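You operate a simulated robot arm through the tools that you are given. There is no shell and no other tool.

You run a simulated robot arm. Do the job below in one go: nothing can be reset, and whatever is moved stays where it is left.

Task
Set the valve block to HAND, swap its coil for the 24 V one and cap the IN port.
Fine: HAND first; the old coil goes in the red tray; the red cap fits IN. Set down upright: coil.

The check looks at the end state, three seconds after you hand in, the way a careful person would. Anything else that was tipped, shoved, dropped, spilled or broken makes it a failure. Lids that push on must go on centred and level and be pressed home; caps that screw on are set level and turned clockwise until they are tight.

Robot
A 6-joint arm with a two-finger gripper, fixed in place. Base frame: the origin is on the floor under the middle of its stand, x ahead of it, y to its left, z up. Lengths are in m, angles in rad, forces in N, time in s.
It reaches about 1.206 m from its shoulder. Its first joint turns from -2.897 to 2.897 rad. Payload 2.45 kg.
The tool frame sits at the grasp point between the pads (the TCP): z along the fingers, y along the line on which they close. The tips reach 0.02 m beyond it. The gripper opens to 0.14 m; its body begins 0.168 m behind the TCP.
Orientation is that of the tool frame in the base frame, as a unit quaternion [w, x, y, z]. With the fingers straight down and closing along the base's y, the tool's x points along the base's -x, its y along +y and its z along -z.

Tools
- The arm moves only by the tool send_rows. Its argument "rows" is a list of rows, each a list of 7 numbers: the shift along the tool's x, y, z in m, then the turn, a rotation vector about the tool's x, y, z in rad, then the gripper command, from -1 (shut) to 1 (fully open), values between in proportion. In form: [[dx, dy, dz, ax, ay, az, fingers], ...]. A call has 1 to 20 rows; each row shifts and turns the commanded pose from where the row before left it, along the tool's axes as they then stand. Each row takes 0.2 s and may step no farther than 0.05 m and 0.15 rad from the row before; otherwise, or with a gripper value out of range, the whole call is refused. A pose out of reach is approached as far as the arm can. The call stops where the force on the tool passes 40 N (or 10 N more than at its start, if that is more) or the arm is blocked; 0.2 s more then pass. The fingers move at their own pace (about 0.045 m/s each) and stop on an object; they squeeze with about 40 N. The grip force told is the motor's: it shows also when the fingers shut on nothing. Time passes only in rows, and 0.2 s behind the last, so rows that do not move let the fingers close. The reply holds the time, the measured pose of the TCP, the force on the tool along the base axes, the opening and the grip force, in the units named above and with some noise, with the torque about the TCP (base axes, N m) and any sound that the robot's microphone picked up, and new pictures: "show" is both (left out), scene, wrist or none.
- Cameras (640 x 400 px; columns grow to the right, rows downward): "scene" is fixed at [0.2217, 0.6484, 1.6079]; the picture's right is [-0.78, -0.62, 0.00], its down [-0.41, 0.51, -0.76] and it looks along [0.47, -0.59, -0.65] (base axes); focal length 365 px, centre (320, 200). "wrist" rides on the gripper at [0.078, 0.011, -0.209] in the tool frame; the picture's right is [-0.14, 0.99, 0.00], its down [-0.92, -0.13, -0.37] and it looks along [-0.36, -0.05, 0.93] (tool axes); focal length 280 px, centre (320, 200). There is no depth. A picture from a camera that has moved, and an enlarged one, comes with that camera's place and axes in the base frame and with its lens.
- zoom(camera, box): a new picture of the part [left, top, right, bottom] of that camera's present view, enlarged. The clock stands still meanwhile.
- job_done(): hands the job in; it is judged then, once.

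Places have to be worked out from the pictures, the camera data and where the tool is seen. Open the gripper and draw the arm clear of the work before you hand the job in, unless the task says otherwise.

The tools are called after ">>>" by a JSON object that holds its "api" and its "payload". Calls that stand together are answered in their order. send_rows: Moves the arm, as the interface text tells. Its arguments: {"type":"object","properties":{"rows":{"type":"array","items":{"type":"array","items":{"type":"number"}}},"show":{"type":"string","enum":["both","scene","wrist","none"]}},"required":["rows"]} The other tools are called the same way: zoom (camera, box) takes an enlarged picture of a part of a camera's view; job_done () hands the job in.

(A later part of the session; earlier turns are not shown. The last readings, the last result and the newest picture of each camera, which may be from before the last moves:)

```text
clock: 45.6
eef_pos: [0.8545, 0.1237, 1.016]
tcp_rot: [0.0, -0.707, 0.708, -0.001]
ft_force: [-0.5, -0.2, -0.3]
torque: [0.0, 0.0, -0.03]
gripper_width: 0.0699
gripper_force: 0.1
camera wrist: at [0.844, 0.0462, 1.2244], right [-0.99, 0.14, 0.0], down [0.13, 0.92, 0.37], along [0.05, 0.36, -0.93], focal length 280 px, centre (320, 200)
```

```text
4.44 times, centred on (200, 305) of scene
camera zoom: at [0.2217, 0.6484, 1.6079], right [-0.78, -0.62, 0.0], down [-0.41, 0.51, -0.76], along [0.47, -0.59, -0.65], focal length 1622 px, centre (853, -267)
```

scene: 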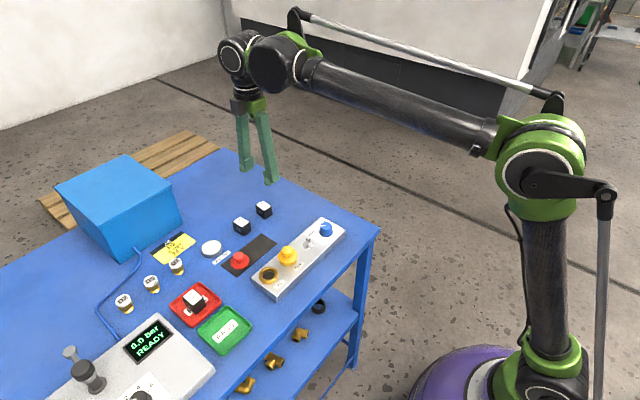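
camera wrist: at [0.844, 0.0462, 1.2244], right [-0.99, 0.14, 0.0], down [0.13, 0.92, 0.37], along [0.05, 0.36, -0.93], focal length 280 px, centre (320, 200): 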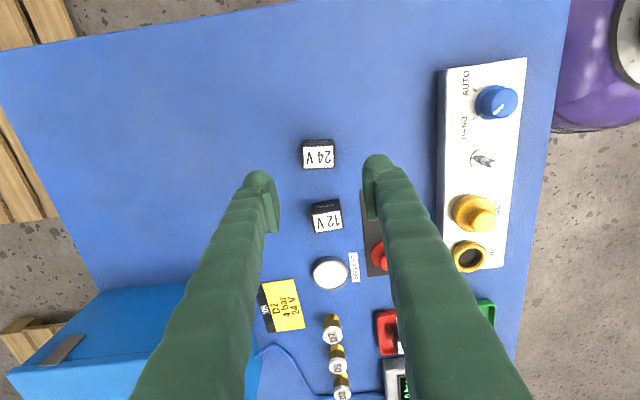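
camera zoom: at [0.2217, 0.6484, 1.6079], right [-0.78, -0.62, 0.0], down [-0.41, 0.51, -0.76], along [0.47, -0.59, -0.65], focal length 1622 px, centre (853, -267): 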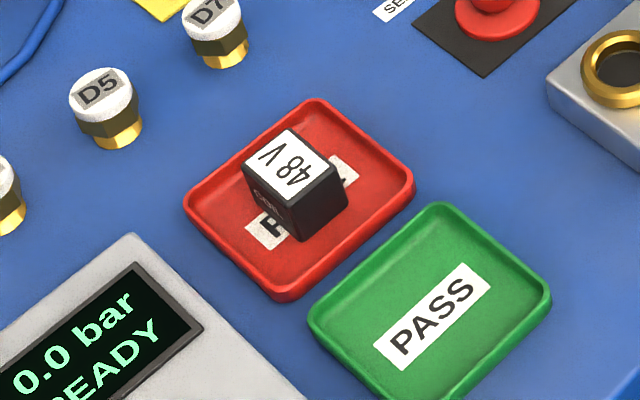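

The 48 V coil is upright and well inside the red tray. The 24 V coil is at ≈(0.8565, 0.1225) with a yaw of about −0.085 rad; I'll match that yaw, centre and lower partway.

>>> {"api": "send_rows", "payload": {"rows": [[0, 0, 0, 0, 0, 0.085, -0.1], [0.0013, -0.003, 0.02, 0, 0, 0, -0.1], [0, 0, 0.035, 0, 0, 0, -0.1], [0, 0, 0.03, 0, 0, 0, -0.1], [0, 0, 0, 0, 0, 0, -0.1]]}}

>>> {"api": "zoom", "payload": {"camera": "wrist", "box": [240, 100, 400, 260]}}

```text
clock: 46.8
eef_pos: [0.8558, 0.1225, 0.9294]
tcp_rot: [0.0, -0.676, 0.737, 0.001]
ft_force: [1.0, -0.9, 0.1]
torque: [0.01, -0.02, -0.03]
gripper_width: 0.0631
gripper_force: 0.0
camera wrist: at [0.8391, 0.0455, 1.1381], right [-0.97, 0.22, 0.0], down [0.21, 0.91, 0.37], along [0.08, 0.36, -0.93], focal length 280 px, centre (320, 200)
```

scene: 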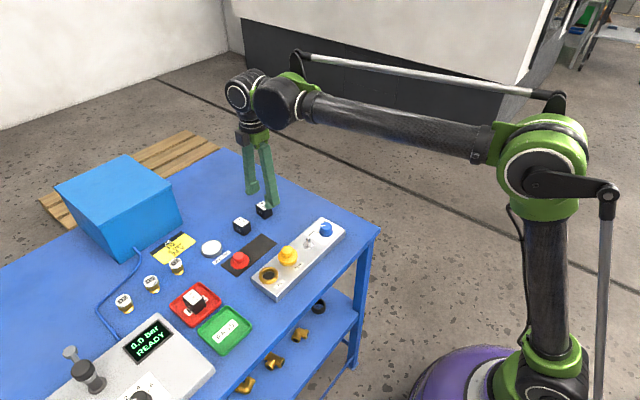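
wrist: 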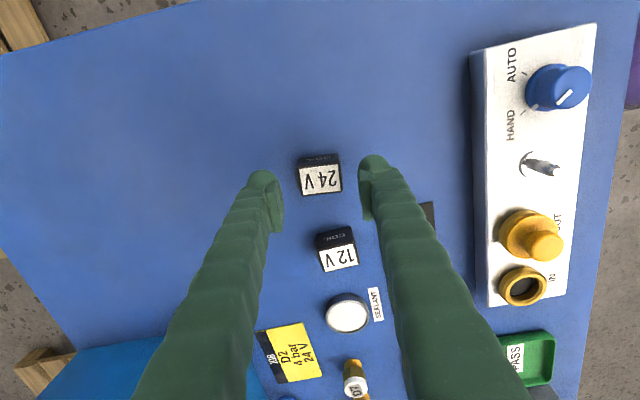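

```text
2.50 times, centred on (320, 180) of wrist
camera zoom: at [0.8391, 0.0455, 1.1381], right [-0.97, 0.22, 0.0], down [0.21, 0.91, 0.37], along [0.08, 0.36, -0.93], focal length 701 px, centre (320, 250)
```

zoom: 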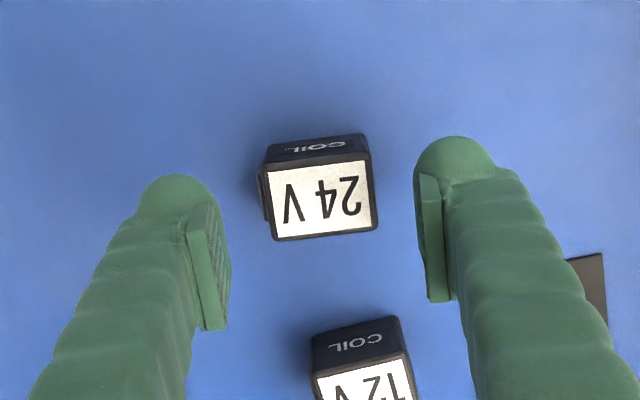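

Yaw and centring over the 24 V coil now match. Lowering to grip height (TCP ≈ 0.880).

>>> {"api": "send_rows", "payload": {"rows": [[0, 0, 0.015, 0, 0, 0, -0.1], [0, 0, 0.015, 0, 0, 0, -0.1], [0, 0, 0.012, 0, 0, 0, -0.1], [0, 0, 0.006, 0, 0, 0, -0.1], [0, 0, 0, 0, 0, 0, -0.1]]}}

>>> {"api": "zoom", "payload": {"camera": "wrist", "box": [240, 100, 400, 260]}}

>>> {"api": "zoom", "payload": {"camera": "scene", "box": [220, 170, 300, 240]}}

```text
clock: 48.0
eef_pos: [0.8571, 0.1228, 0.8821]
tcp_rot: [0.001, -0.676, 0.737, 0.0]
ft_force: [0.5, 0.0, 0.0]
torque: [0.0, -0.01, 0.01]
gripper_width: 0.0631
gripper_force: 0.1
camera wrist: at [0.8404, 0.0461, 1.0908], right [-0.97, 0.22, 0.0], down [0.21, 0.91, 0.37], along [0.08, 0.36, -0.93], focal length 280 px, centre (320, 200)
```

scene: 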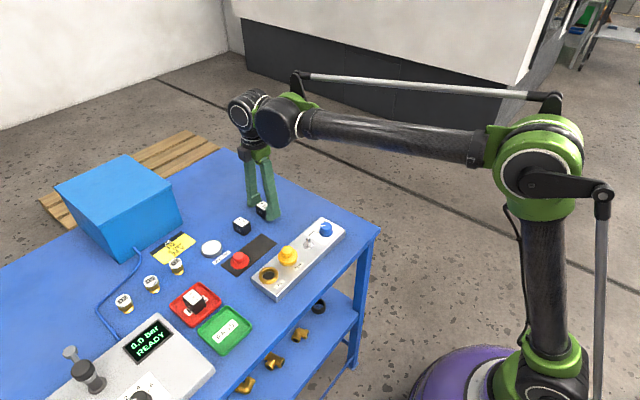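
wrist: 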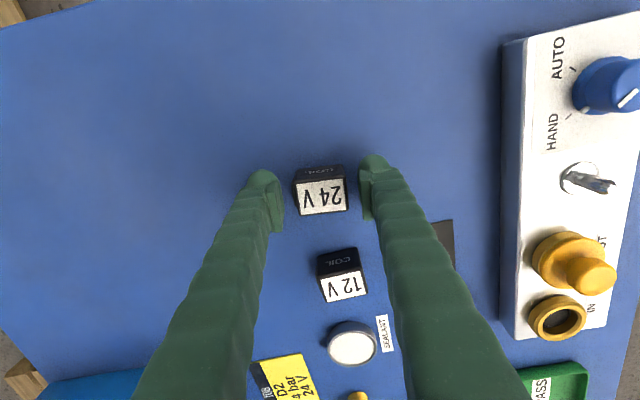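

```text
2.50 times, centred on (320, 180) of wrist
camera zoom: at [0.8404, 0.0461, 1.0908], right [-0.97, 0.22, 0.0], down [0.21, 0.91, 0.37], along [0.08, 0.36, -0.93], focal length 701 px, centre (320, 250)
```

zoom: 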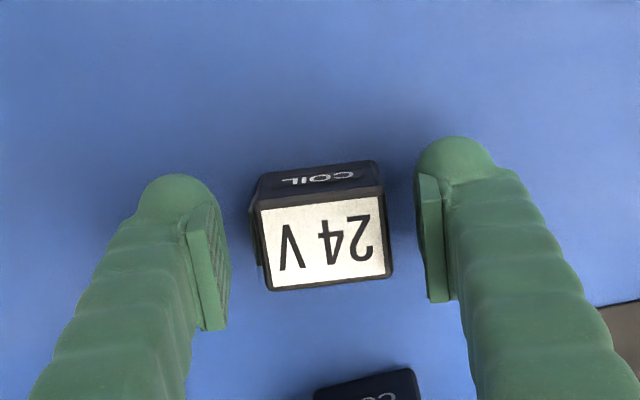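

```text
5.71 times, centred on (260, 205) of scene
camera zoom: at [0.2217, 0.6484, 1.6079], right [-0.78, -0.62, 0.0], down [-0.41, 0.51, -0.76], along [0.47, -0.59, -0.65], focal length 2086 px, centre (663, 171)
```

zoom: 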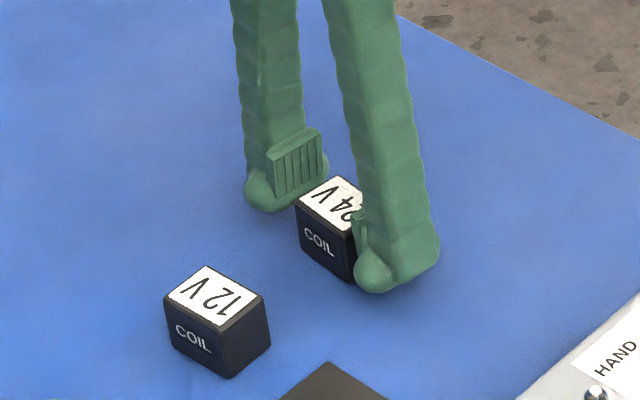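

Aligned; a 0.7 mm nudge, 2 mm lower, then close on the 24 V coil.

>>> {"api": "send_rows", "payload": {"rows": [[0.0007, 0, 0.002, 0, 0, 0, -0.1], [0, 0, 0, 0, 0, 0, -0.3], [0, 0, 0, 0, 0, 0, -1], [0, 0, 0, 0, 0, 0, -1], [0, 0, 0, 0, 0, 0, -1], [0, 0, 0, 0, 0, 0, -1]], "show": "wrist"}}

>>> {"api": "zoom", "payload": {"camera": "wrist", "box": [240, 100, 400, 260]}}

```text
clock: 49.4
eef_pos: [0.8576, 0.1217, 0.8798]
tcp_rot: [0.0, -0.675, 0.737, 0.0]
ft_force: [-0.4, -0.6, -0.1]
torque: [0.02, 0.01, 0.01]
gripper_width: 0.041
gripper_force: 39.6
camera wrist: at [0.84, 0.0458, 1.0891], right [-0.97, 0.22, 0.0], down [0.21, 0.91, 0.37], along [0.08, 0.36, -0.93], focal length 280 px, centre (320, 200)
```

wrist: 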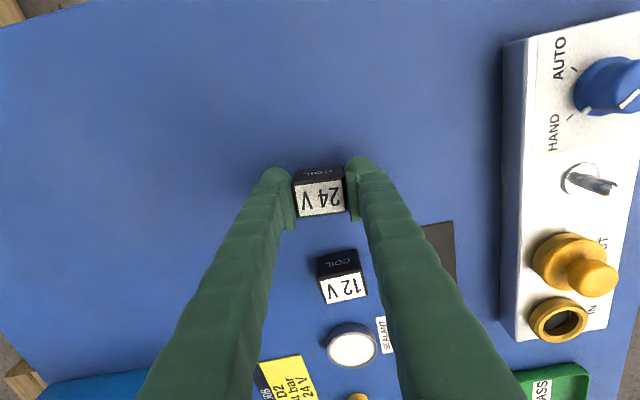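

```text
2.50 times, centred on (320, 180) of wrist
camera zoom: at [0.84, 0.0458, 1.0891], right [-0.97, 0.22, 0.0], down [0.21, 0.91, 0.37], along [0.08, 0.36, -0.93], focal length 701 px, centre (320, 250)
```

zoom: 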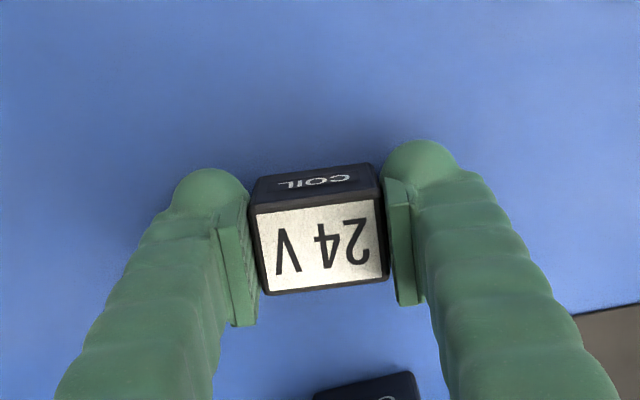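

Gripped at 41 mm, aligned with the pads. Lifting, squaring the yaw, and carrying it above the stem.

>>> {"api": "send_rows", "payload": {"rows": [[0, 0, -0.005, 0, 0, 0, -1], [0, 0, -0.015, 0, 0, 0, -1], [0, 0, -0.03, 0, 0, 0, -1], [0, 0, -0.03, 0, 0, 0, -1], [0, 0, -0.02, 0, 0, 0, -1], [0, 0, 0, 0, 0, -0.085, -1], [-0.0065, 0.0403, 0, 0, 0, 0, -1], [-0.0065, 0.0403, 0, 0, 0, 0, -1], [-0.0065, 0.0403, 0, 0, 0, 0, -1], [-0.0065, 0.0403, 0, 0, 0, 0, -1], [-0.0065, 0.0403, 0, 0, 0, 0, -1], [0, 0, 0, 0, 0, 0, -1], [0, 0, 0, 0, 0, 0, -1]]}}

>>> {"api": "zoom", "payload": {"camera": "wrist", "box": [270, 110, 370, 230]}}

>>> {"api": "zoom", "payload": {"camera": "scene", "box": [260, 180, 350, 270]}}

```text
clock: 52.2
eef_pos: [0.6539, 0.1544, 0.9818]
tcp_rot: [0.001, -0.706, 0.708, 0.0]
ft_force: [-0.4, 0.2, -1.4]
torque: [0.04, 0.04, 0.03]
gripper_width: 0.041
gripper_force: 40.2
camera wrist: at [0.6435, 0.0772, 1.1905], right [-0.99, 0.14, 0.0], down [0.13, 0.92, 0.37], along [0.05, 0.36, -0.93], focal length 280 px, centre (320, 200)
```

scene: 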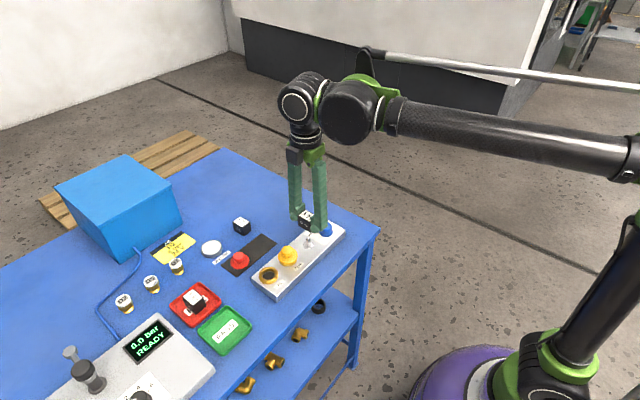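
wrist: 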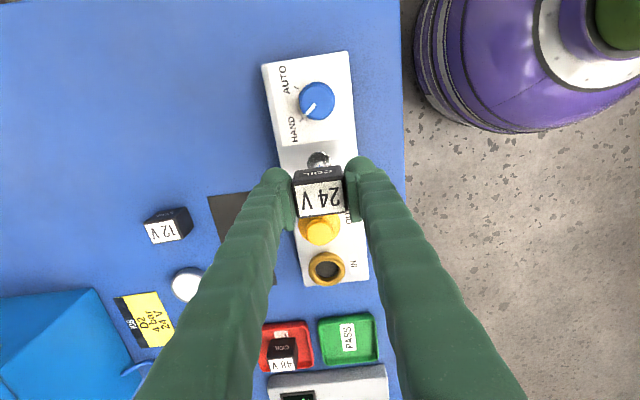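

```text
3.33 times, centred on (320, 170) of wrist
camera zoom: at [0.6435, 0.0772, 1.1905], right [-0.99, 0.14, 0.0], down [0.13, 0.92, 0.37], along [0.05, 0.36, -0.93], focal length 935 px, centre (320, 300)
```

zoom: 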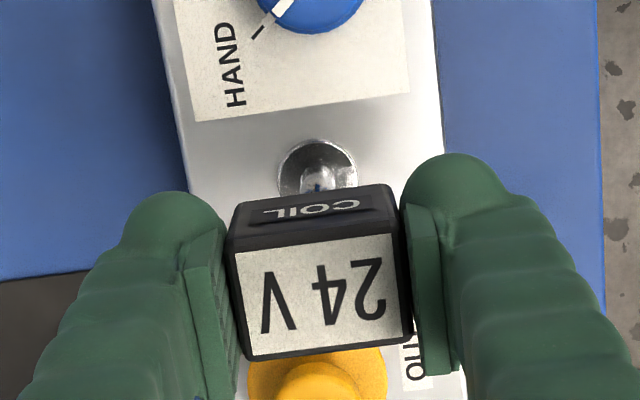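

```text
4.44 times, centred on (305, 225) of scene
camera zoom: at [0.2217, 0.6484, 1.6079], right [-0.78, -0.62, 0.0], down [-0.41, 0.51, -0.76], along [0.47, -0.59, -0.65], focal length 1622 px, centre (387, 89)
```

zoom: 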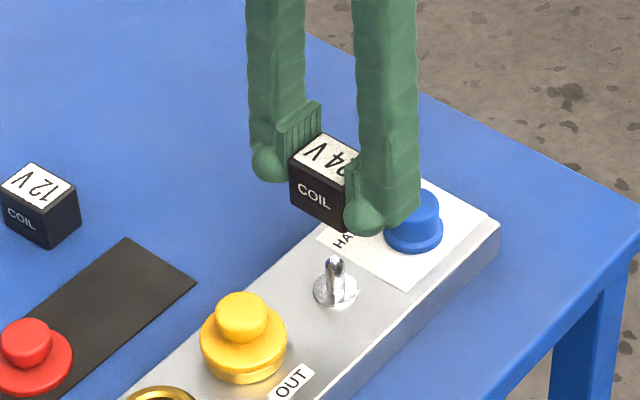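

The stem shows ~1.8 mm to the +x side compared with the 48 V reference position, while y matches. Shifting +1.7 mm in x and lowering to just above the stem.

>>> {"api": "send_rows", "payload": {"rows": [[0, -0.0017, 0.01, 0, 0, 0, -1], [0, 0, 0.015, 0, 0, 0, -1], [0, 0, 0.012, 0, 0, 0, -1], [0, 0, 0, 0, 0, 0, -1], [0, 0, 0, 0, 0, 0, -1]]}}

>>> {"api": "zoom", "payload": {"camera": "wrist", "box": [270, 110, 370, 230]}}

>>> {"api": "zoom", "payload": {"camera": "scene", "box": [280, 205, 350, 265]}}

```text
clock: 53.4
eef_pos: [0.6547, 0.1557, 0.9444]
tcp_rot: [0.0, -0.707, 0.707, 0.0]
ft_force: [0.2, -0.3, -1.6]
torque: [0.0, 0.01, -0.01]
gripper_width: 0.041
gripper_force: 39.4
camera wrist: at [0.6448, 0.0782, 1.1529], right [-0.99, 0.14, 0.0], down [0.13, 0.92, 0.37], along [0.05, 0.36, -0.93], focal length 280 px, centre (320, 200)
```

scene: 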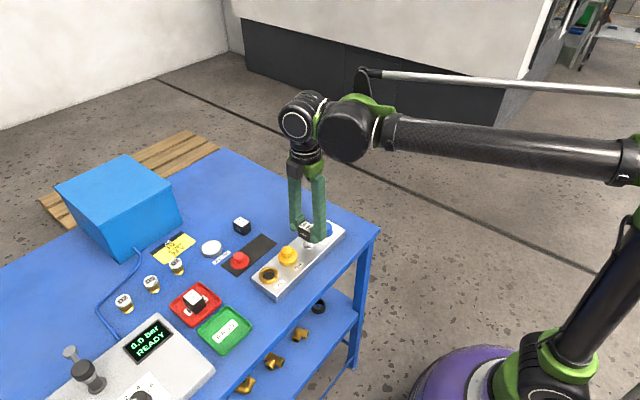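
wrist: 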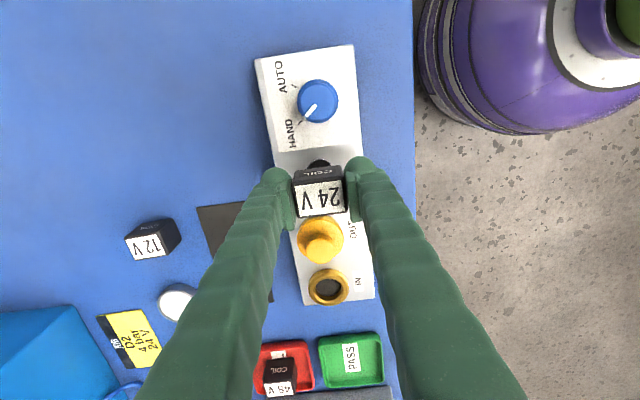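

```text
3.33 times, centred on (320, 170) of wrist
camera zoom: at [0.6448, 0.0782, 1.1529], right [-0.99, 0.14, 0.0], down [0.13, 0.92, 0.37], along [0.05, 0.36, -0.93], focal length 935 px, centre (320, 300)
```

zoom: 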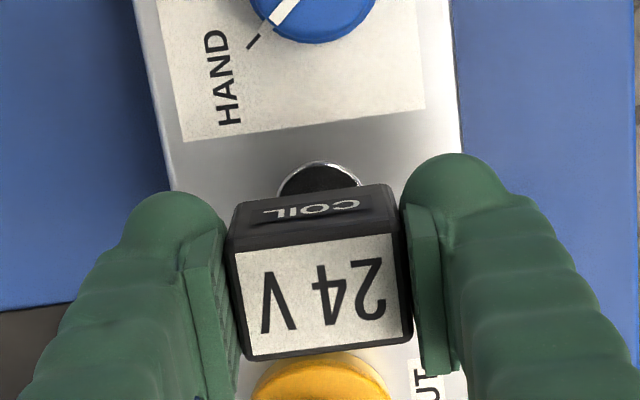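

```text
6.67 times, centred on (315, 235) of scene
camera zoom: at [0.2217, 0.6484, 1.6079], right [-0.78, -0.62, 0.0], down [-0.41, 0.51, -0.76], along [0.47, -0.59, -0.65], focal length 2433 px, centre (353, -33)
```

zoom: 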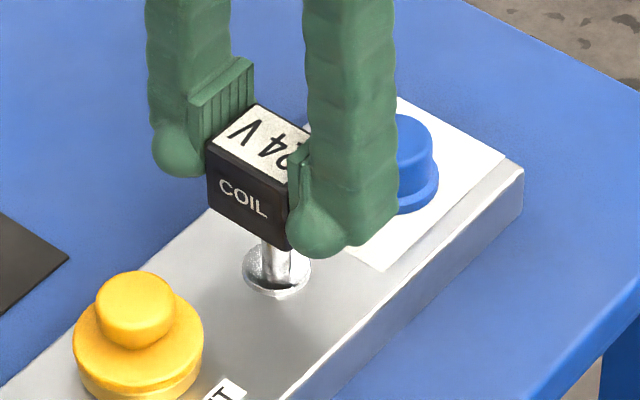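

Relative to the successful 48 V insertion, the gripper is ~1.8 mm too far +y and ~0.9 mm short in x. Correcting that before lowering.

>>> {"api": "send_rows", "payload": {"rows": [[0.0017, -0.0009, 0, 0, 0, 0, -1], [0, 0, 0, 0, 0, 0, -1], [0, 0, 0, 0, 0, 0, -1]], "show": "wrist"}}

>>> {"api": "zoom", "payload": {"camera": "wrist", "box": [270, 110, 370, 230]}}

>>> {"api": "zoom", "payload": {"camera": "scene", "box": [280, 205, 350, 265]}}

```text
clock: 54.2
eef_pos: [0.6577, 0.153, 0.9442]
tcp_rot: [0.001, -0.706, 0.708, 0.0]
ft_force: [0.7, -1.0, -0.8]
torque: [-0.05, 0.01, 0.03]
gripper_width: 0.0411
gripper_force: 39.8
camera wrist: at [0.6461, 0.0764, 1.1529], right [-0.99, 0.14, 0.0], down [0.13, 0.92, 0.37], along [0.05, 0.36, -0.93], focal length 280 px, centre (320, 200)
```

wrist: 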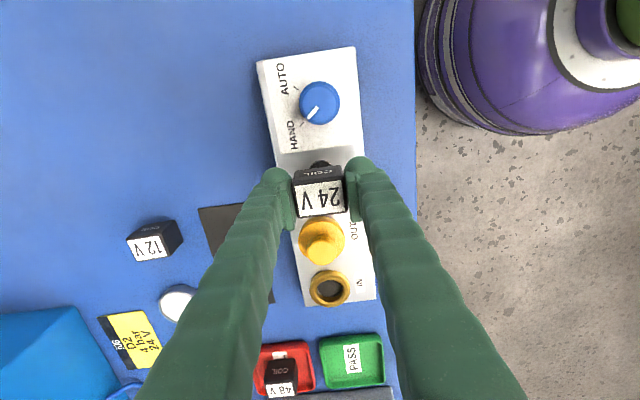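

```text
3.33 times, centred on (320, 170) of wrist
camera zoom: at [0.6461, 0.0764, 1.1529], right [-0.99, 0.14, 0.0], down [0.13, 0.92, 0.37], along [0.05, 0.36, -0.93], focal length 935 px, centre (320, 300)
```

zoom: 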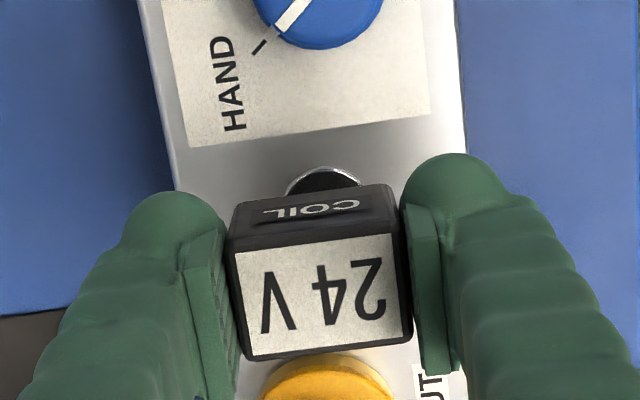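

```text
6.67 times, centred on (315, 235) of scene
camera zoom: at [0.2217, 0.6484, 1.6079], right [-0.78, -0.62, 0.0], down [-0.41, 0.51, -0.76], along [0.47, -0.59, -0.65], focal length 2433 px, centre (353, -33)
```

zoom: 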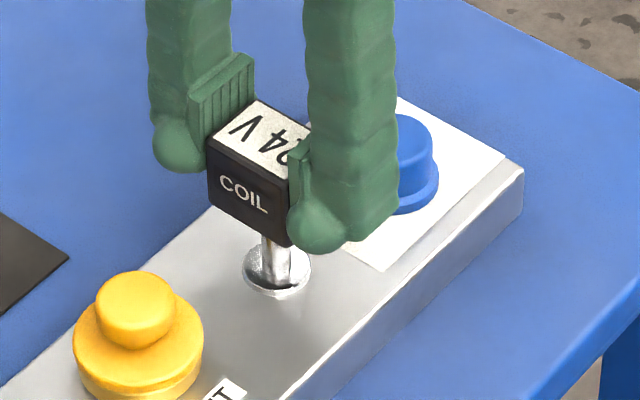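

Now it matches the earlier successful hover. Lowering onto the stem in small steps.

>>> {"api": "send_rows", "payload": {"rows": [[0, 0, 0.005, 0, 0, 0, -1], [0, 0, 0.005, 0, 0, 0, -1], [0, 0, 0.005, 0, 0, 0, -1], [0, 0, 0.005, 0, 0, 0, -1], [0, 0, 0, 0, 0, 0, -1]], "show": "none"}}

```text
clock: 55.4
eef_pos: [0.6574, 0.1545, 0.9235]
tcp_rot: [-0.001, -0.707, 0.708, 0.0]
ft_force: [0.0, -0.1, -1.7]
torque: [-0.01, 0.0, -0.01]
gripper_width: 0.041
gripper_force: 40.1
```

Stem has entered the coil without resistance. Continuing to the seat.

>>> {"api": "send_rows", "payload": {"rows": [[0, 0, 0.004, 0, 0, 0, -1], [0, 0, 0.004, 0, 0, 0, -1], [0, 0, 0.003, 0, 0, 0, -1], [0, 0, 0, 0, 0, 0, -1]], "show": "none"}}

```text
clock: 56.4
eef_pos: [0.6587, 0.1544, 0.9121]
tcp_rot: [0.0, -0.706, 0.708, 0.001]
ft_force: [-0.8, 0.3, -1.1]
torque: [0.03, -0.01, -0.01]
gripper_width: 0.0412
gripper_force: 40.2
```

Almost there; 1 mm steps until contact is felt.

>>> {"api": "send_rows", "payload": {"rows": [[0, 0, 0.001, 0, 0, 0, -1], [0, 0, 0.001, 0, 0, 0, -1], [0, 0, 0, 0, 0, 0, -1]], "show": "none"}}

```text
clock: 57.2
eef_pos: [0.6583, 0.1545, 0.9117]
tcp_rot: [-0.001, -0.706, 0.708, 0.001]
ft_force: [0.4, 0.6, 0.0]
torque: [0.0, 0.0, 0.01]
gripper_width: 0.041
gripper_force: 40.1
```

>>> {"api": "send_rows", "payload": {"rows": [[0, 0, 0.001, 0, 0, 0, -1], [0, 0, 0, 0, 0, 0, -1]], "show": "wrist"}}

>>> {"api": "zoom", "payload": {"camera": "scene", "box": [280, 205, 350, 265]}}

```text
clock: 57.8
eef_pos: [0.6574, 0.153, 0.9118]
tcp_rot: [0.001, -0.706, 0.708, -0.001]
ft_force: [7.3, 0.2, 28.3]
torque: [0.03, -0.05, -0.01]
gripper_width: 0.041
gripper_force: 39.7
camera wrist: at [0.6467, 0.0763, 1.12], right [-0.99, 0.14, 0.0], down [0.13, 0.92, 0.37], along [0.05, 0.37, -0.93], focal length 280 px, centre (320, 200)
```

wrist: 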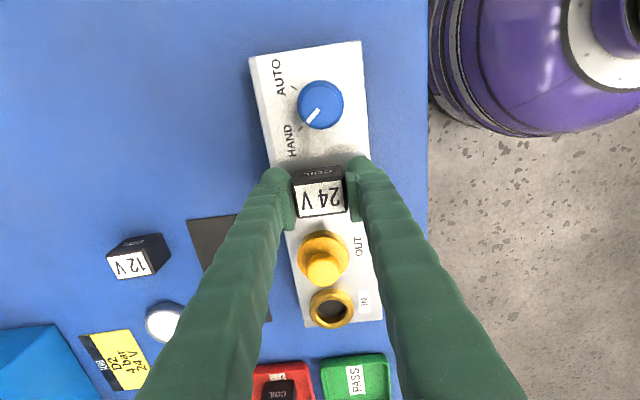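

```text
6.67 times, centred on (315, 235) of scene
camera zoom: at [0.2217, 0.6484, 1.6079], right [-0.78, -0.62, 0.0], down [-0.41, 0.51, -0.76], along [0.47, -0.59, -0.65], focal length 2433 px, centre (353, -33)
```

zoom: 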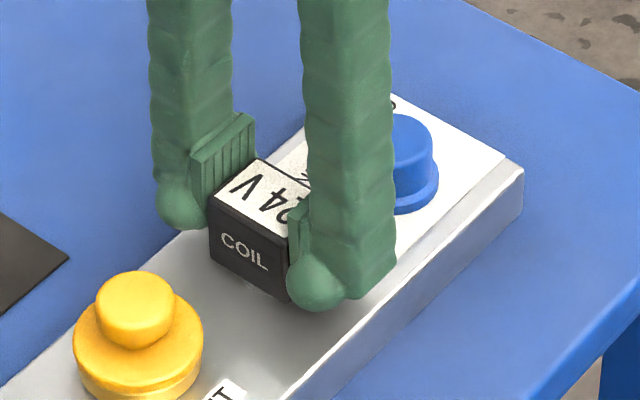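

Contact at TCP z≈0.911; I need to confirm the coil is fully seated, so I'll zoom in on its base.

>>> {"api": "zoom", "payload": {"camera": "scene", "box": [295, 220, 325, 245]}}

>>> {"api": "zoom", "payload": {"camera": "wrist", "box": [240, 100, 400, 260]}}

```text
16.00 times, centred on (310, 232) of scene
camera zoom: at [0.2217, 0.6484, 1.6079], right [-0.78, -0.62, 0.0], down [-0.41, 0.51, -0.76], along [0.47, -0.59, -0.65], focal length 5840 px, centre (480, -320)
```

zoom: 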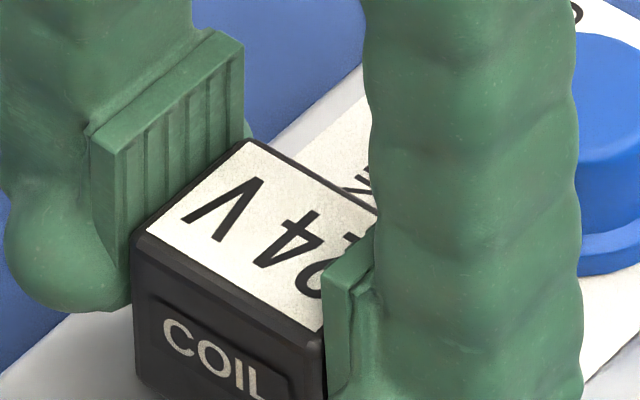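

```text
2.50 times, centred on (320, 180) of wrist
camera zoom: at [0.6467, 0.0763, 1.12], right [-0.99, 0.14, 0.0], down [0.13, 0.92, 0.37], along [0.05, 0.37, -0.93], focal length 701 px, centre (320, 250)
```

zoom: 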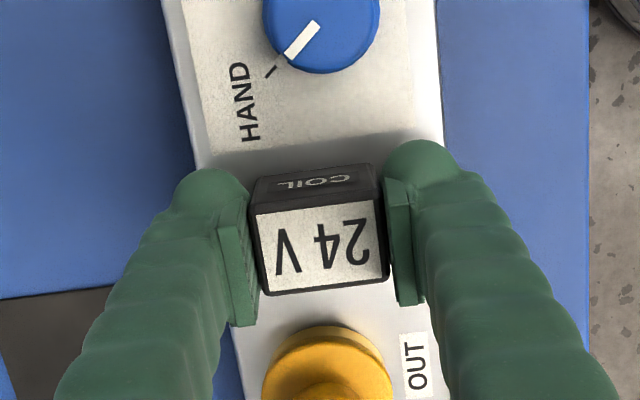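

>>> {"api": "zoom", "payload": {"camera": "scene", "box": [295, 230, 330, 256]}}

>>> {"api": "zoom", "payload": {"camera": "wrist", "box": [285, 150, 355, 220]}}

```text
15.38 times, centred on (312, 243) of scene
camera zoom: at [0.2217, 0.6484, 1.6079], right [-0.78, -0.62, 0.0], down [-0.41, 0.51, -0.76], along [0.47, -0.59, -0.65], focal length 5615 px, centre (435, -462)
```

zoom: 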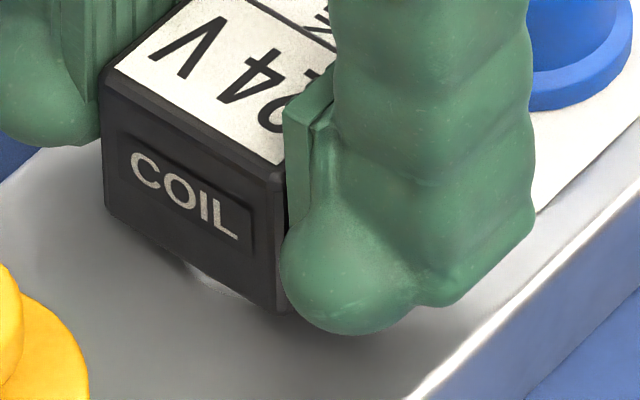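

```text
5.71 times, centred on (320, 185) of wrist
camera zoom: at [0.6467, 0.0763, 1.12], right [-0.99, 0.14, 0.0], down [0.13, 0.92, 0.37], along [0.05, 0.37, -0.93], focal length 1602 px, centre (320, 286)
```

zoom: 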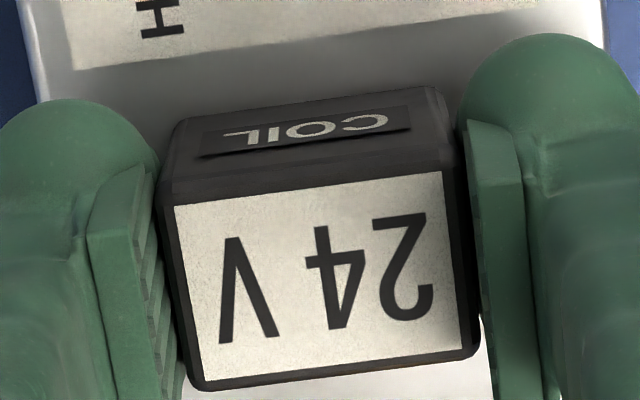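

The coil is clearly on the stem and near the flange. I'll release it and look at how it sits.

>>> {"api": "send_rows", "payload": {"rows": [[0, 0, 0, 0, 0, 0, -0.15], [0, 0, 0, 0, 0, 0, -0.15], [0, 0, 0, 0, 0, 0, -0.15]], "show": "wrist"}}

>>> {"api": "zoom", "payload": {"camera": "wrist", "box": [240, 100, 400, 260]}}

>>> {"api": "zoom", "payload": {"camera": "scene", "box": [280, 205, 350, 265]}}

>>> {"api": "zoom", "payload": {"camera": "scene", "box": [295, 230, 330, 256]}}

```text
clock: 58.6
eef_pos: [0.6576, 0.1552, 0.9098]
tcp_rot: [0.0, -0.706, 0.708, 0.0]
ft_force: [0.1, 0.8, -0.6]
torque: [0.0, 0.0, 0.0]
gripper_width: 0.0593
gripper_force: 0.1
camera wrist: at [0.6468, 0.0765, 1.1191], right [-0.99, 0.14, 0.0], down [0.13, 0.92, 0.37], along [0.05, 0.36, -0.93], focal length 280 px, centre (320, 200)
```

wrist: 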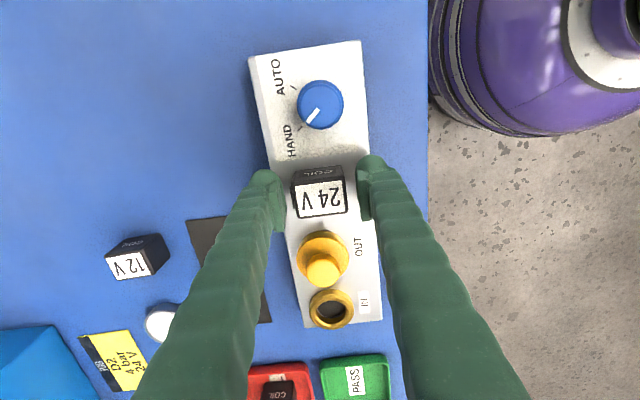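

```text
2.50 times, centred on (320, 180) of wrist
camera zoom: at [0.6468, 0.0765, 1.1191], right [-0.99, 0.14, 0.0], down [0.13, 0.92, 0.37], along [0.05, 0.36, -0.93], focal length 701 px, centre (320, 250)
```

zoom: 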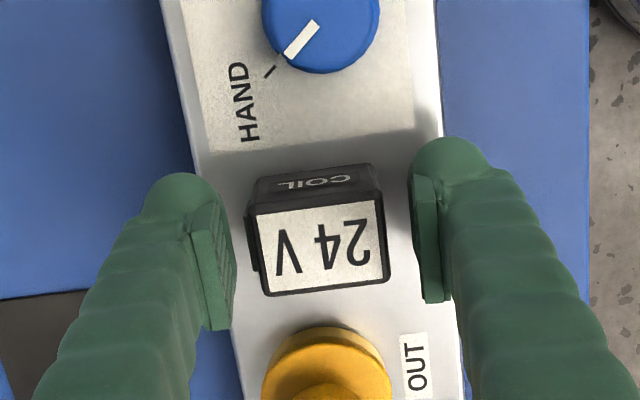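

```text
6.67 times, centred on (315, 235) of scene
camera zoom: at [0.2217, 0.6484, 1.6079], right [-0.78, -0.62, 0.0], down [-0.41, 0.51, -0.76], along [0.47, -0.59, -0.65], focal length 2433 px, centre (353, -33)
```

zoom: 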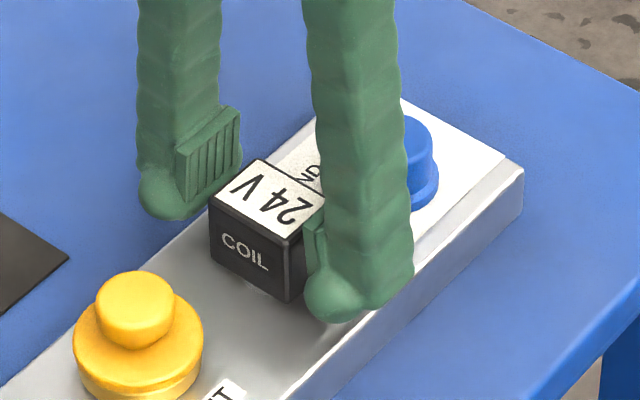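

```text
15.38 times, centred on (312, 243) of scene
camera zoom: at [0.2217, 0.6484, 1.6079], right [-0.78, -0.62, 0.0], down [-0.41, 0.51, -0.76], along [0.47, -0.59, -0.65], focal length 5615 px, centre (435, -462)
```

zoom: 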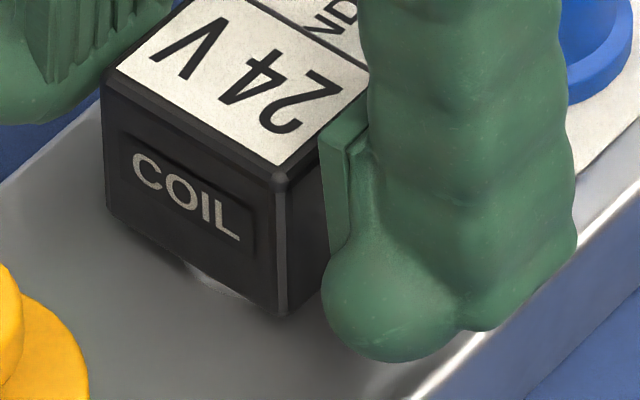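

The coil is at the right height but sits ~2.2 mm toward +x from the stem axis (loose hole). I'll recentre it: shift the open gripper −1.8 mm in x, close to nudge the coil central, then reopen.

>>> {"api": "send_rows", "payload": {"rows": [[0, 0.0018, 0, 0, 0, 0, -0.15], [0, 0, 0, 0, 0, 0, -0.15]], "show": "wrist"}}

>>> {"api": "zoom", "payload": {"camera": "wrist", "box": [240, 100, 400, 260]}}

```text
clock: 59.2
eef_pos: [0.6569, 0.1546, 0.9103]
tcp_rot: [0.0, -0.707, 0.708, -0.001]
ft_force: [-0.4, -0.4, -0.5]
torque: [0.01, -0.01, 0.01]
gripper_width: 0.0596
gripper_force: 0.1
camera wrist: at [0.6455, 0.0768, 1.1184], right [-0.99, 0.14, 0.0], down [0.13, 0.92, 0.37], along [0.05, 0.36, -0.93], focal length 280 px, centre (320, 200)
```

wrist: 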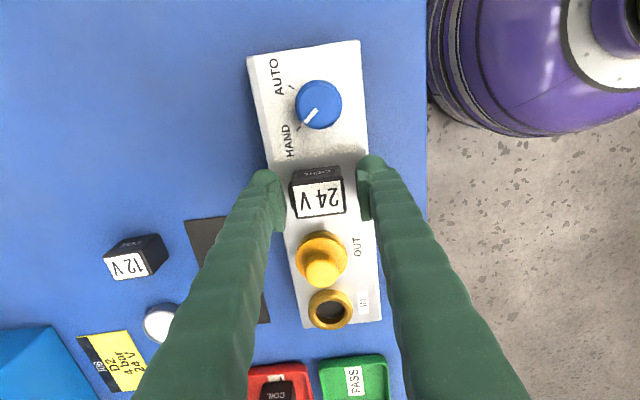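

```text
2.50 times, centred on (320, 180) of wrist
camera zoom: at [0.6455, 0.0768, 1.1184], right [-0.99, 0.14, 0.0], down [0.13, 0.92, 0.37], along [0.05, 0.36, -0.93], focal length 701 px, centre (320, 250)
```

zoom: 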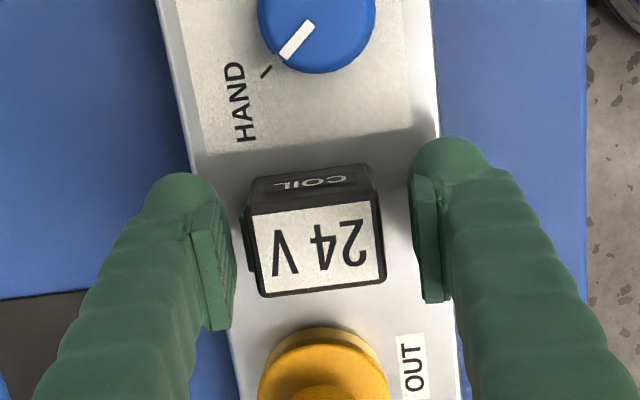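

Another 0.5 mm, then close to centre the coil on its stem.

>>> {"api": "send_rows", "payload": {"rows": [[0, 0.0006, 0, 0, 0, 0, -0.3], [0, 0, 0, 0, 0, 0, -0.6], [0, 0, 0, 0, 0, 0, -1], [0, 0, 0, 0, 0, 0, -1]], "show": "none"}}

>>> {"api": "zoom", "payload": {"camera": "wrist", "box": [240, 100, 400, 260]}}

```text
clock: 60.2
eef_pos: [0.6564, 0.1534, 0.9093]
tcp_rot: [-0.001, -0.706, 0.708, -0.001]
ft_force: [-0.5, 0.0, 1.0]
torque: [-0.02, -0.03, -0.02]
gripper_width: 0.0411
gripper_force: 40.1
```

```text
2.50 times, centred on (320, 180) of wrist
camera zoom: at [0.6451, 0.0765, 1.1181], right [-0.99, 0.14, 0.0], down [0.13, 0.92, 0.37], along [0.05, 0.36, -0.93], focal length 701 px, centre (320, 250)
```

zoom: 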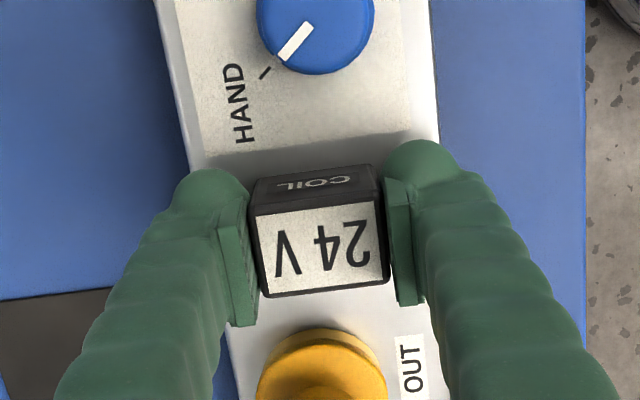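

Coil now within ~0.7 mm of the stem axis with no side load. A final 0.6 mm trim and a light press to seat it.

>>> {"api": "send_rows", "payload": {"rows": [[0, 0.0006, 0, 0, 0, 0, -1], [0, 0, 0.0008, 0, 0, 0, -1], [0, 0, 0, 0, 0, 0, -1]], "show": "none"}}

```text
clock: 61.0
eef_pos: [0.656, 0.1529, 0.909]
tcp_rot: [0.001, -0.706, 0.708, 0.0]
ft_force: [2.9, -2.1, 14.6]
torque: [-0.08, 0.01, 0.0]
gripper_width: 0.0411
gripper_force: 40.2
```

Firm contact, so it is seated. Releasing and lifting straight up.

>>> {"api": "send_rows", "payload": {"rows": [[0, 0, 0, 0, 0, 0, -0.2], [0, 0, 0, 0, 0, 0, -0.15], [0, 0, 0, 0, 0, 0, -0.15], [0, 0, -0.01, 0, 0, 0, -0.15], [0, 0, -0.02, 0, 0, 0, -0.15], [0, 0, -0.03, 0, 0, 0, -0.15], [0, 0, -0.03, 0, 0, 0, -0.15], [0, 0, 0, 0, 0, 0, -0.15]]}}

>>> {"api": "zoom", "payload": {"camera": "wrist", "box": [250, 60, 390, 200]}}

>>> {"api": "zoom", "payload": {"camera": "scene", "box": [280, 205, 350, 265]}}

```text
clock: 62.8
eef_pos: [0.653, 0.1516, 0.9985]
tcp_rot: [0.001, -0.707, 0.707, 0.0]
ft_force: [0.5, 0.4, 0.1]
torque: [-0.01, -0.02, -0.01]
gripper_width: 0.0599
gripper_force: 0.0
camera wrist: at [0.6433, 0.0749, 1.2082], right [-0.99, 0.14, 0.0], down [0.13, 0.92, 0.37], along [0.05, 0.36, -0.93], focal length 280 px, centre (320, 200)
```

scene: 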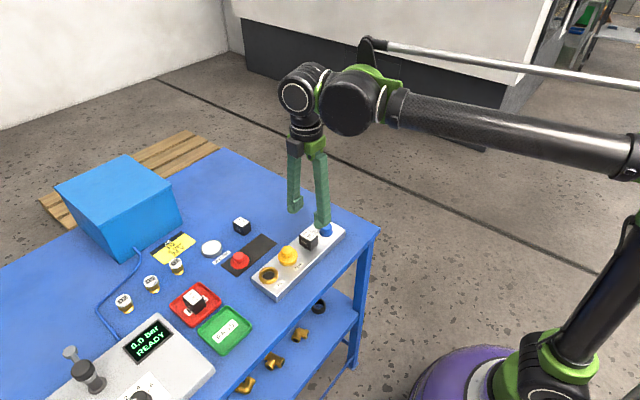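
wrist: 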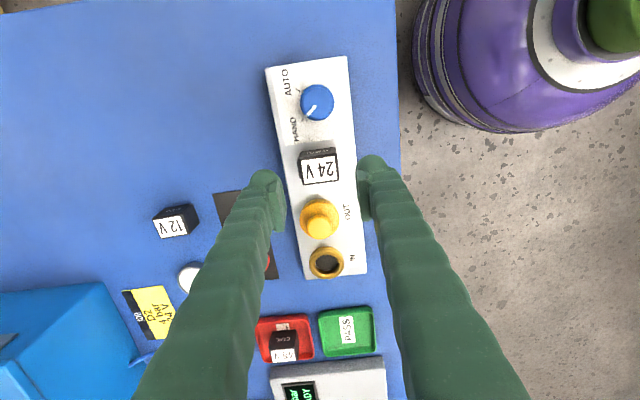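

```text
2.86 times, centred on (320, 130) of wrist
camera zoom: at [0.6433, 0.0749, 1.2082], right [-0.99, 0.14, 0.0], down [0.13, 0.92, 0.37], along [0.05, 0.36, -0.93], focal length 801 px, centre (320, 400)
```

zoom: 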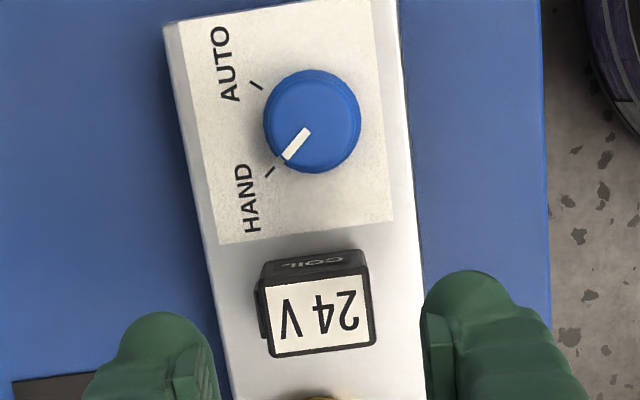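

```text
6.67 times, centred on (315, 235) of scene
camera zoom: at [0.2217, 0.6484, 1.6079], right [-0.78, -0.62, 0.0], down [-0.41, 0.51, -0.76], along [0.47, -0.59, -0.65], focal length 2433 px, centre (353, -33)
```

zoom: 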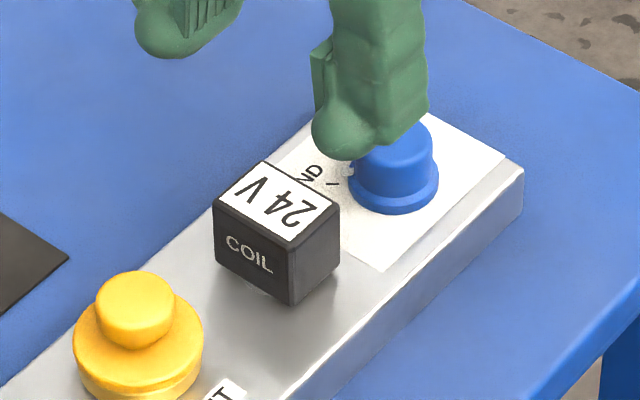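

The 24 V coil now sits exactly where the 48 V one did, and the knob points to the HAND tick. Next I'll move over the red cap and IN port for a close look at how the cap fits.

>>> {"api": "send_rows", "payload": {"rows": [[-0.035, -0.014, 0, 0, 0, 0, -0.15], [-0.035, -0.014, 0, 0, 0, 0, 0.1], [-0.035, -0.014, 0, 0, 0, 0, 0.3], [-0.035, -0.014, 0, 0, 0, 0, 0.4], [0, 0, 0, 0, 0, 0, 0.4]]}}

>>> {"api": "zoom", "payload": {"camera": "wrist", "box": [240, 90, 400, 250]}}

>>> {"api": "zoom", "payload": {"camera": "scene", "box": [225, 235, 305, 305]}}

```text
clock: 64.0
eef_pos: [0.7133, 0.2929, 0.9995]
tcp_rot: [-0.001, -0.706, 0.708, 0.0]
ft_force: [-0.1, 0.3, 0.4]
torque: [0.06, -0.02, 0.03]
gripper_width: 0.0981
gripper_force: 0.1
camera wrist: at [0.7029, 0.215, 1.2087], right [-0.99, 0.14, 0.0], down [0.13, 0.92, 0.37], along [0.05, 0.36, -0.93], focal length 280 px, centre (320, 200)
```

scene: 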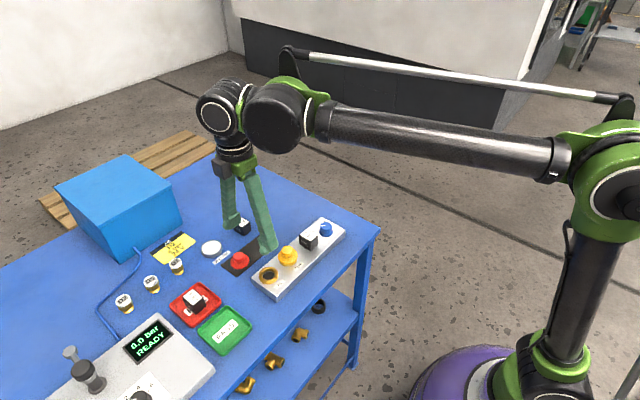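
wrist: 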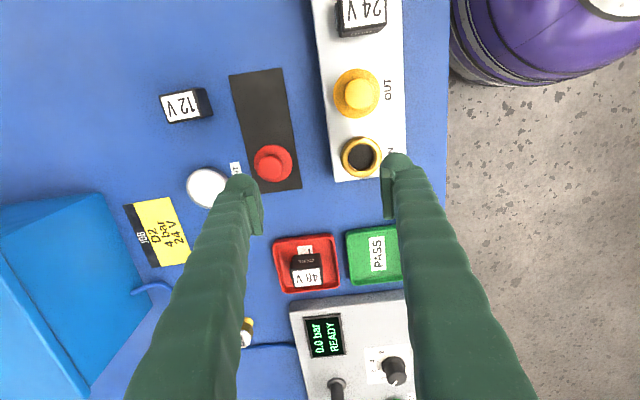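

```text
2.50 times, centred on (320, 170) of wrist
camera zoom: at [0.7029, 0.215, 1.2087], right [-0.99, 0.14, 0.0], down [0.13, 0.92, 0.37], along [0.05, 0.36, -0.93], focal length 701 px, centre (320, 275)
```

zoom: 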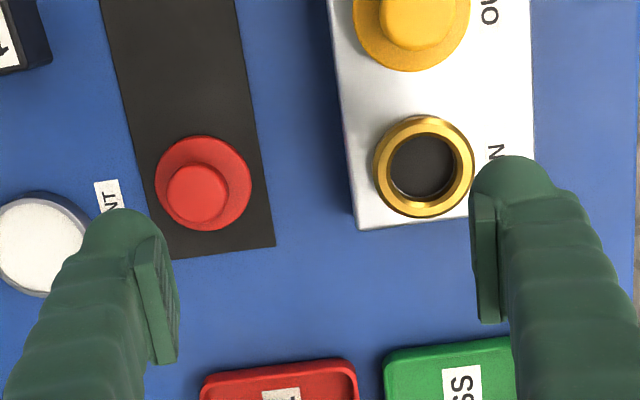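

```text
5.71 times, centred on (265, 270) of scene
camera zoom: at [0.2217, 0.6484, 1.6079], right [-0.78, -0.62, 0.0], down [-0.41, 0.51, -0.76], along [0.47, -0.59, -0.65], focal length 2086 px, centre (634, -200)
```

zoom: 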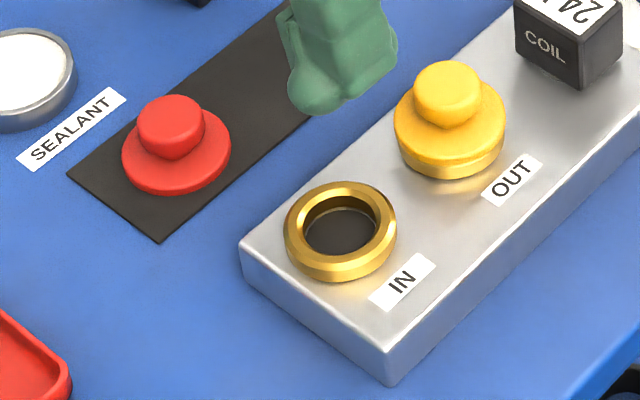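

The cap is a flanged disc with a central handle, the IN ring is smooth brass (like OUT under the yellow cap), so it looks like a push-on fit. I'll turn the tool to a 45° grip (clear of the sealant jar), and hover over the red cap.

>>> {"api": "send_rows", "payload": {"rows": [[0, 0, 0, 0, 0, 0.131, 0.3], [0, 0, 0, 0, 0, 0.131, 0.1], [0, 0, 0, 0, 0, 0.131, -0.1], [0, 0, 0, 0, 0, 0.131, -0.2], [0, 0, 0, 0, 0, 0.131, -0.2], [0, 0, 0, 0, 0, 0.131, -0.2], [-0.0225, -0.0207, 0, 0, 0, 0, -0.2], [-0.0225, -0.0207, 0, 0, 0, 0, -0.2], [0, 0, 0.035, 0, 0, 0, -0.2], [0, 0, 0.03, 0, 0, 0, -0.2], [0, 0, 0, 0, 0, 0, -0.2]]}}

>>> {"api": "zoom", "payload": {"camera": "wrist", "box": [240, 90, 400, 250]}}

>>> {"api": "zoom", "payload": {"camera": "scene", "box": [205, 225, 285, 295]}}

```text
clock: 66.4
eef_pos: [0.7704, 0.2964, 0.9345]
tcp_rot: [-0.001, -0.381, 0.924, 0.0]
ft_force: [-0.8, 0.1, 0.4]
torque: [-0.01, -0.03, -0.03]
gripper_width: 0.056
gripper_force: 0.0
camera wrist: at [0.708, 0.2504, 1.1432], right [-0.6, 0.8, 0.0], down [0.74, 0.56, 0.37], along [0.29, 0.22, -0.93], focal length 280 px, centre (320, 200)
```

scene: 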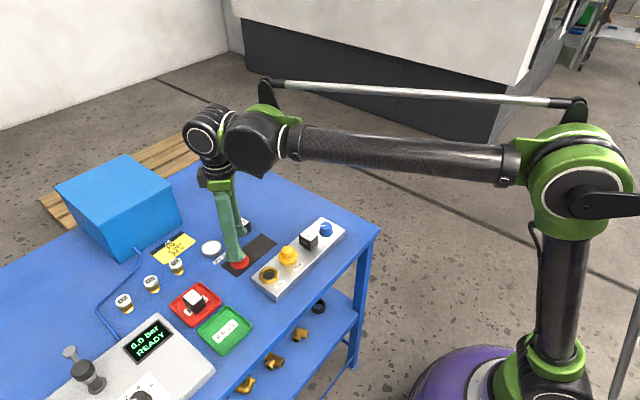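
wrist: 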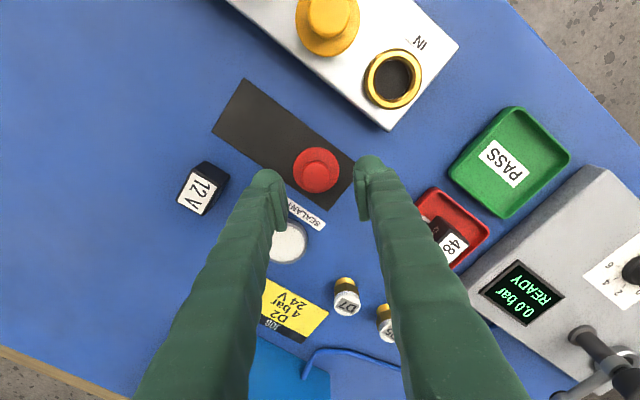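

```text
2.50 times, centred on (320, 170) of wrist
camera zoom: at [0.708, 0.2504, 1.1432], right [-0.6, 0.8, 0.0], down [0.74, 0.56, 0.37], along [0.29, 0.22, -0.93], focal length 701 px, centre (320, 275)
```

zoom: 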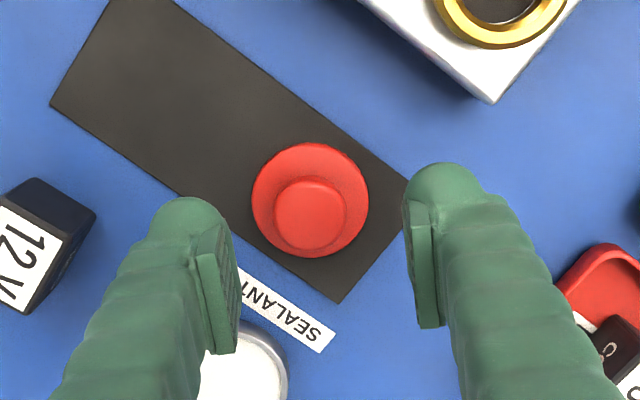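

```text
5.71 times, centred on (245, 260) of scene
camera zoom: at [0.2217, 0.6484, 1.6079], right [-0.78, -0.62, 0.0], down [-0.41, 0.51, -0.76], along [0.47, -0.59, -0.65], focal length 2086 px, centre (749, -143)
```

zoom: 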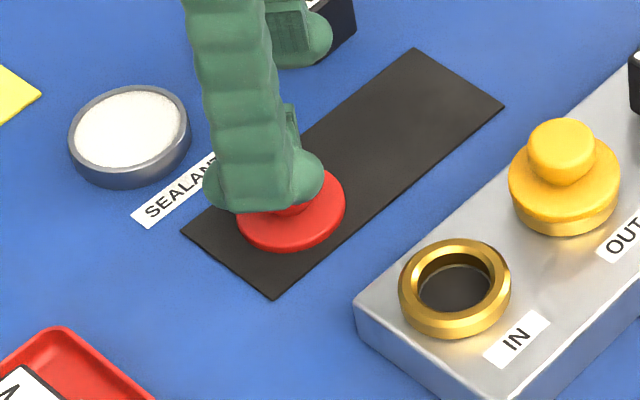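

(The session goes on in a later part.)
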